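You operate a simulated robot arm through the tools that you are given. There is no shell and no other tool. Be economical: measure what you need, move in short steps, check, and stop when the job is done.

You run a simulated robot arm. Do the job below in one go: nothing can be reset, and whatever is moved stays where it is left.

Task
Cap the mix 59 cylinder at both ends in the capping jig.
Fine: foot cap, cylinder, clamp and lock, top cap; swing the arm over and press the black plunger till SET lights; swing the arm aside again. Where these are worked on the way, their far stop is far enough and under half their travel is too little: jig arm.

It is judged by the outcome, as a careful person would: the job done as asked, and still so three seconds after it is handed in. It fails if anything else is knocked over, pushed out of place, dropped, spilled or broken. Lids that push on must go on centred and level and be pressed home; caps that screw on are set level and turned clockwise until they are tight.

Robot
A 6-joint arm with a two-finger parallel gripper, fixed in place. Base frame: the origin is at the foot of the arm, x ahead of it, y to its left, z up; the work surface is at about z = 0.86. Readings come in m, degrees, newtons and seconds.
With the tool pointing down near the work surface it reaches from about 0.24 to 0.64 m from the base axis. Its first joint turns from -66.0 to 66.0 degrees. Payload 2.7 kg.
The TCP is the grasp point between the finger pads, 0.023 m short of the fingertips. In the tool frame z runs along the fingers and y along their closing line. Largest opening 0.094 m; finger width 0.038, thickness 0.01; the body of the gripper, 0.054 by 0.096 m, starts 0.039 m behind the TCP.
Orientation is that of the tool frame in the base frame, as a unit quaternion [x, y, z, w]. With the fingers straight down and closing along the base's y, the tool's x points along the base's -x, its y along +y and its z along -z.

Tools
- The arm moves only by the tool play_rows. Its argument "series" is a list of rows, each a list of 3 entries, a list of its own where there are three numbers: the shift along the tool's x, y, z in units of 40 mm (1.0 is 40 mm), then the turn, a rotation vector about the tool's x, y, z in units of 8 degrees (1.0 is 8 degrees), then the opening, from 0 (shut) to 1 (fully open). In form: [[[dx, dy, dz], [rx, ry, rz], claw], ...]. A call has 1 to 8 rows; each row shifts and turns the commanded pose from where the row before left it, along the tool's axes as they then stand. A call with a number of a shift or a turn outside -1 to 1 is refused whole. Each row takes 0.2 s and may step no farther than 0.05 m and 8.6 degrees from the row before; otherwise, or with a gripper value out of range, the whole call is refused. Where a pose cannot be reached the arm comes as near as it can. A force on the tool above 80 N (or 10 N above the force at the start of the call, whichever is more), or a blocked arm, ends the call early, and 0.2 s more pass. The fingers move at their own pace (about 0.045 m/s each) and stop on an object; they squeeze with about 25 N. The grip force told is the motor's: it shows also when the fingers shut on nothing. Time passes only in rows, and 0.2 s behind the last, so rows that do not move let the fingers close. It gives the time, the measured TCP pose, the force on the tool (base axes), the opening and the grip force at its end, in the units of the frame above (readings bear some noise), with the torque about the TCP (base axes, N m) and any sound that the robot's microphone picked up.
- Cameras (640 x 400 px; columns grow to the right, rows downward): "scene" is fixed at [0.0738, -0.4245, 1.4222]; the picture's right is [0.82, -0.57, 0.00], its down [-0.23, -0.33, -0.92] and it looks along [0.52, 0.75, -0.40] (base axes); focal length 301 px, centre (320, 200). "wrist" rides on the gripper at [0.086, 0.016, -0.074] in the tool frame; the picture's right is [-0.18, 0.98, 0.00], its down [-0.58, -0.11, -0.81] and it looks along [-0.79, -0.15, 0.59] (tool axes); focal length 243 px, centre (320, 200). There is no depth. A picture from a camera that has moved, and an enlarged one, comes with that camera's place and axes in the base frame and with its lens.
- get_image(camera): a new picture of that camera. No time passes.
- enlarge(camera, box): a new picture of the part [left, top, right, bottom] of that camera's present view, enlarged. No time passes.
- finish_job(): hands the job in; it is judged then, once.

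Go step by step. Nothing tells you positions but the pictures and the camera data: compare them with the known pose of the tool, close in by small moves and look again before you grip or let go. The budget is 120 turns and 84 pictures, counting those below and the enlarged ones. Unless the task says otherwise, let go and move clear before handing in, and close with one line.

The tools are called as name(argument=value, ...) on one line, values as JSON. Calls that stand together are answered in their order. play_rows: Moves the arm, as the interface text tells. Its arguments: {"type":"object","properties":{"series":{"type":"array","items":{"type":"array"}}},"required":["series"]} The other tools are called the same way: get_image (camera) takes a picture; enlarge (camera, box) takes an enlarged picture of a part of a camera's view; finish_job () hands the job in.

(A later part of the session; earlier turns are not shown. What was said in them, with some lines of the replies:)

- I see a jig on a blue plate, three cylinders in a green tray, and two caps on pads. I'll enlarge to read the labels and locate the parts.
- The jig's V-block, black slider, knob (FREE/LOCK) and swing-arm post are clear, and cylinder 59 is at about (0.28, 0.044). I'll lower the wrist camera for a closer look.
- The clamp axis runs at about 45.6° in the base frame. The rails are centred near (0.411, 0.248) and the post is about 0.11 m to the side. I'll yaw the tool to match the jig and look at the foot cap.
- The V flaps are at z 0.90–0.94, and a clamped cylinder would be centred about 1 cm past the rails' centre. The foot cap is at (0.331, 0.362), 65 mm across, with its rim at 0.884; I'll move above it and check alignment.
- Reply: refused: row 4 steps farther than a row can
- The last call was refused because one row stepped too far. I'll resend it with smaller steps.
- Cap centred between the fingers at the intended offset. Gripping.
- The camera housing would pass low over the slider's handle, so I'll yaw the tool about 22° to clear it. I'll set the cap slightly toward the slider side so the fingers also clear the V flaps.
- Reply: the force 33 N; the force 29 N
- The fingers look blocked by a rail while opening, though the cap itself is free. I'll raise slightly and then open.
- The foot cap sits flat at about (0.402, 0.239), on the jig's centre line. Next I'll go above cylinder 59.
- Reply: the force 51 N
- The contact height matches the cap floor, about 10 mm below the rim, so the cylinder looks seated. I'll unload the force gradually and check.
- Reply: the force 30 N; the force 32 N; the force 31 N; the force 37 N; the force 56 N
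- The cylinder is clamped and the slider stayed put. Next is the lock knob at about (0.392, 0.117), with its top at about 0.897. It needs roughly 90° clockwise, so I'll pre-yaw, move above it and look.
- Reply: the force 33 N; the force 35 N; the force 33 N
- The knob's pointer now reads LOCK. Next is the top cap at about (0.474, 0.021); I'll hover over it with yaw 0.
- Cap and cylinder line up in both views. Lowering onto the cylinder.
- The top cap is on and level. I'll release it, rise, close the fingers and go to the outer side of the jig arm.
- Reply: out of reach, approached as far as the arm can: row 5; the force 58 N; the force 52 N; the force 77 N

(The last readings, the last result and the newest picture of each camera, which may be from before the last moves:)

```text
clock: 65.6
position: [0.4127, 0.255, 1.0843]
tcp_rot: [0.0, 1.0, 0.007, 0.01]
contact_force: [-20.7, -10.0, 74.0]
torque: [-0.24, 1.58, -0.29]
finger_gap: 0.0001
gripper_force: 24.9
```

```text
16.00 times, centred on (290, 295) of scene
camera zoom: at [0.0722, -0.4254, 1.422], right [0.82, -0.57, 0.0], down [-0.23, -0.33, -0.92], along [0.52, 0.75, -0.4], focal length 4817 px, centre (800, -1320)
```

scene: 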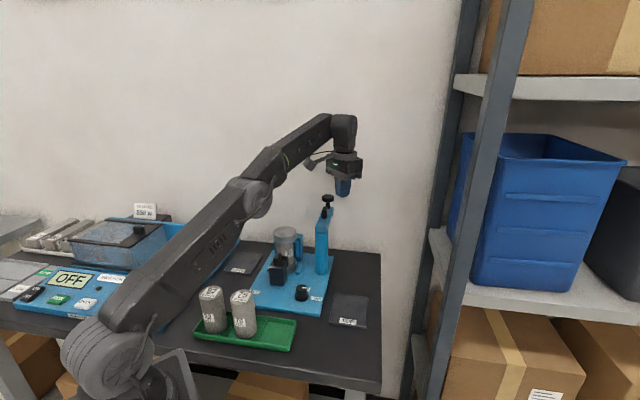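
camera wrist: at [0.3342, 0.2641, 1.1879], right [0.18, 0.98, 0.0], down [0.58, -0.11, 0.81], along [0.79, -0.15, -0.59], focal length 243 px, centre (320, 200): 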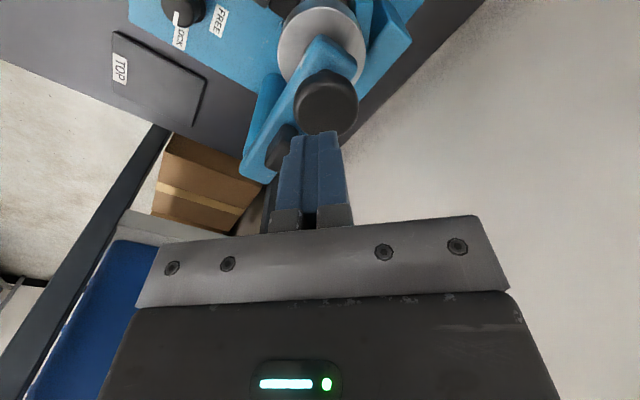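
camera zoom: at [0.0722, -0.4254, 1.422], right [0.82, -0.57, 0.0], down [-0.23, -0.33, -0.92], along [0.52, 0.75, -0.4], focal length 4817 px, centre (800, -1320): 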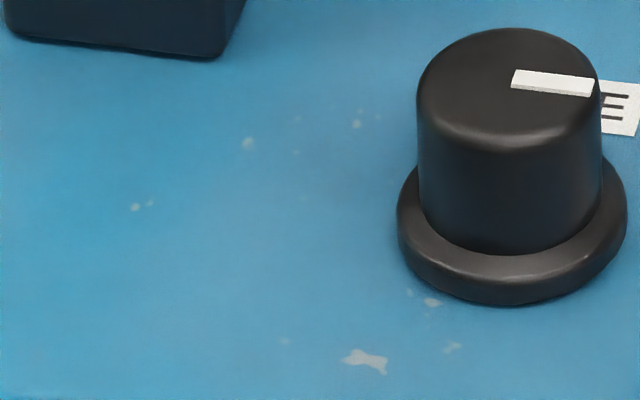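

enlarge(camera="scene", box=[239, 285, 269, 305])

```text
16.00 times, centred on (254, 295) of scene
camera zoom: at [0.0722, -0.4254, 1.422], right [0.82, -0.57, 0.0], down [-0.23, -0.33, -0.92], along [0.52, 0.75, -0.4], focal length 4817 px, centre (1376, -1320)
```

zoom: 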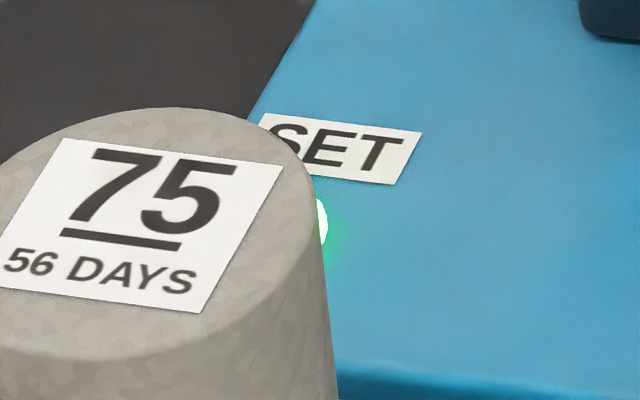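

SET is lit green. I'll rise off the plunger and move to the other side of the jig arm to swing it back.

play_rows(series=[[[0, 0, 0], [0, 0, 0], 0], [[0, 0, -0.6], [0, 0, 0], 0], [[0, 0, -0.6], [0, 0, 0], 0], [[-0.05, -0.9, 0], [0, 0, 0], 0], [[-0.05, -1, 0], [0, 0, 0], 0], [[0, -0.1, 0], [0, 0, 0], 0]])

enlarge(camera="scene", box=[235, 170, 375, 310])

```text
clock: 67.0
position: [0.4157, 0.1749, 1.1207]
tcp_rot: [-0.001, 1.0, 0.001, 0.0]
contact_force: [-1.0, 0.1, 1.0]
torque: [-0.01, -0.01, -0.02]
finger_gap: 0.0001
gripper_force: 25.3
```

```text
2.86 times, centred on (305, 240) of scene
camera zoom: at [0.0738, -0.4245, 1.4222], right [0.82, -0.57, 0.0], down [-0.23, -0.33, -0.92], along [0.52, 0.75, -0.4], focal length 860 px, centre (363, 86)
```

zoom: 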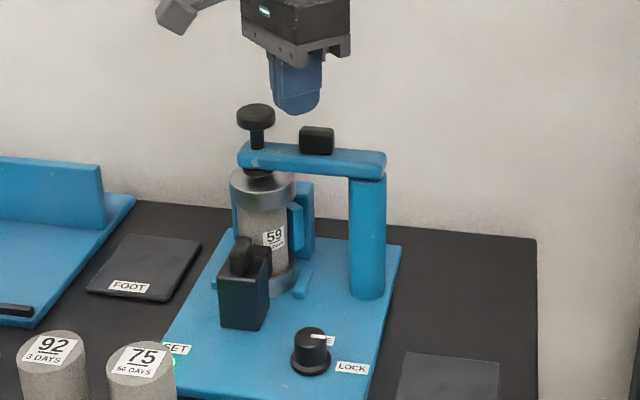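

play_rows(series=[[[0, 0, 0.7], [0, 0, 0], 0], [[0, 0, 0.7], [0, 0, 0], 0], [[0, 0, 0.69], [0, 0, 0], 0]])

play_rows(series=[[[-0.3, 0.265, 0], [0, 0, 0], 0], [[-0.12, 0.41, 0], [0, 0, 0], 0], [[-0.25, 0.37, 0], [0, 0, 0], 0], [[-0.37, 0.29, 0], [0, 0, 0], 0]])

play_rows(series=[[[-0.34, 0.19, 0], [0, 0, 0], 0], [[-0.41, 0.09, 0], [0, 0, 0], 0], [[-0.42, -0.04, 0], [0, 0, 0], 0], [[-0.1, -0.05, 0], [0, 0, 0], 0]])

enlarge(camera="scene", box=[235, 150, 375, 310])

```text
clock: 67.8
position: [0.417, 0.1741, 1.0356]
tcp_rot: [-0.001, 1.0, 0.0, 0.0]
contact_force: [0.3, 0.1, 0.2]
torque: [0.01, 0.0, 0.0]
finger_gap: 0.0002
gripper_force: 24.6
```

```text
clock: 68.8
position: [0.4593, 0.2286, 1.035]
tcp_rot: [-0.001, 1.0, 0.001, 0.0]
contact_force: [-0.1, -0.1, -0.9]
torque: [-0.04, 0.01, 0.01]
finger_gap: 0.0
gripper_force: 24.8
```

```text
clock: 69.8
position: [0.5048, 0.2368, 1.0357]
tcp_rot: [-0.003, 1.0, 0.0, -0.007]
contact_force: [-41.7, 6.1, 6.2]
torque: [-0.03, 0.23, -0.26]
finger_gap: 0.0
gripper_force: 25.4
```

```text
2.50 times, centred on (305, 230) of scene
camera zoom: at [0.0724, -0.4243, 1.4223], right [0.82, -0.57, 0.0], down [-0.23, -0.33, -0.92], along [0.52, 0.75, -0.4], focal length 753 px, centre (358, 125)
```

zoom: 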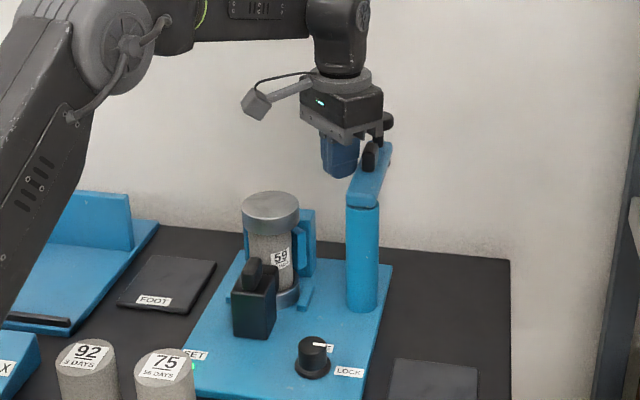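

The arm is back at its far stop, the caps are level and SET is lit. I'll back off and rise clear.

play_rows(series=[[[0.4, 0.1, 0], [0, 0, 0], 0], [[0, 0, -0.9], [0, 0, 0], 0], [[0, 0, -0.9], [0, 0, 0], 0], [[0.8, 0, -0.6], [0, 0, 0], 0], [[0.8, -0.4, 0], [0, 0, 0], 0], [[0.8, -0.4, 0], [0, 0, 0], 0.3]])

enlarge(camera="scene", box=[225, 180, 375, 320])

```text
clock: 71.2
position: [0.3991, 0.207, 1.1341]
tcp_rot: [-0.001, 1.0, 0.0, 0.001]
contact_force: [-0.8, -0.4, 0.1]
torque: [0.01, -0.03, -0.02]
finger_gap: 0.0282
gripper_force: 0.0
```

```text
2.86 times, centred on (300, 250) of scene
camera zoom: at [0.0738, -0.4245, 1.4222], right [0.82, -0.57, 0.0], down [-0.23, -0.33, -0.92], along [0.52, 0.75, -0.4], focal length 860 px, centre (377, 57)
```

zoom: 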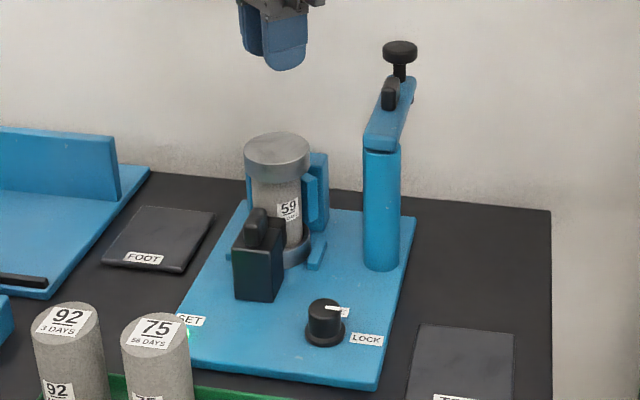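

Everything is in place: both caps on and level, the clamp locked, SET lit, the jig arm aside and the gripper clear. Handing in.

finish_job()

```text
The job is handed in.
```

The mix 59 cylinder is capped at both ends and clamped in the jig with the knob on LOCK. SET is lit green, the jig arm is swung back to its far stop, and the job is handed in.
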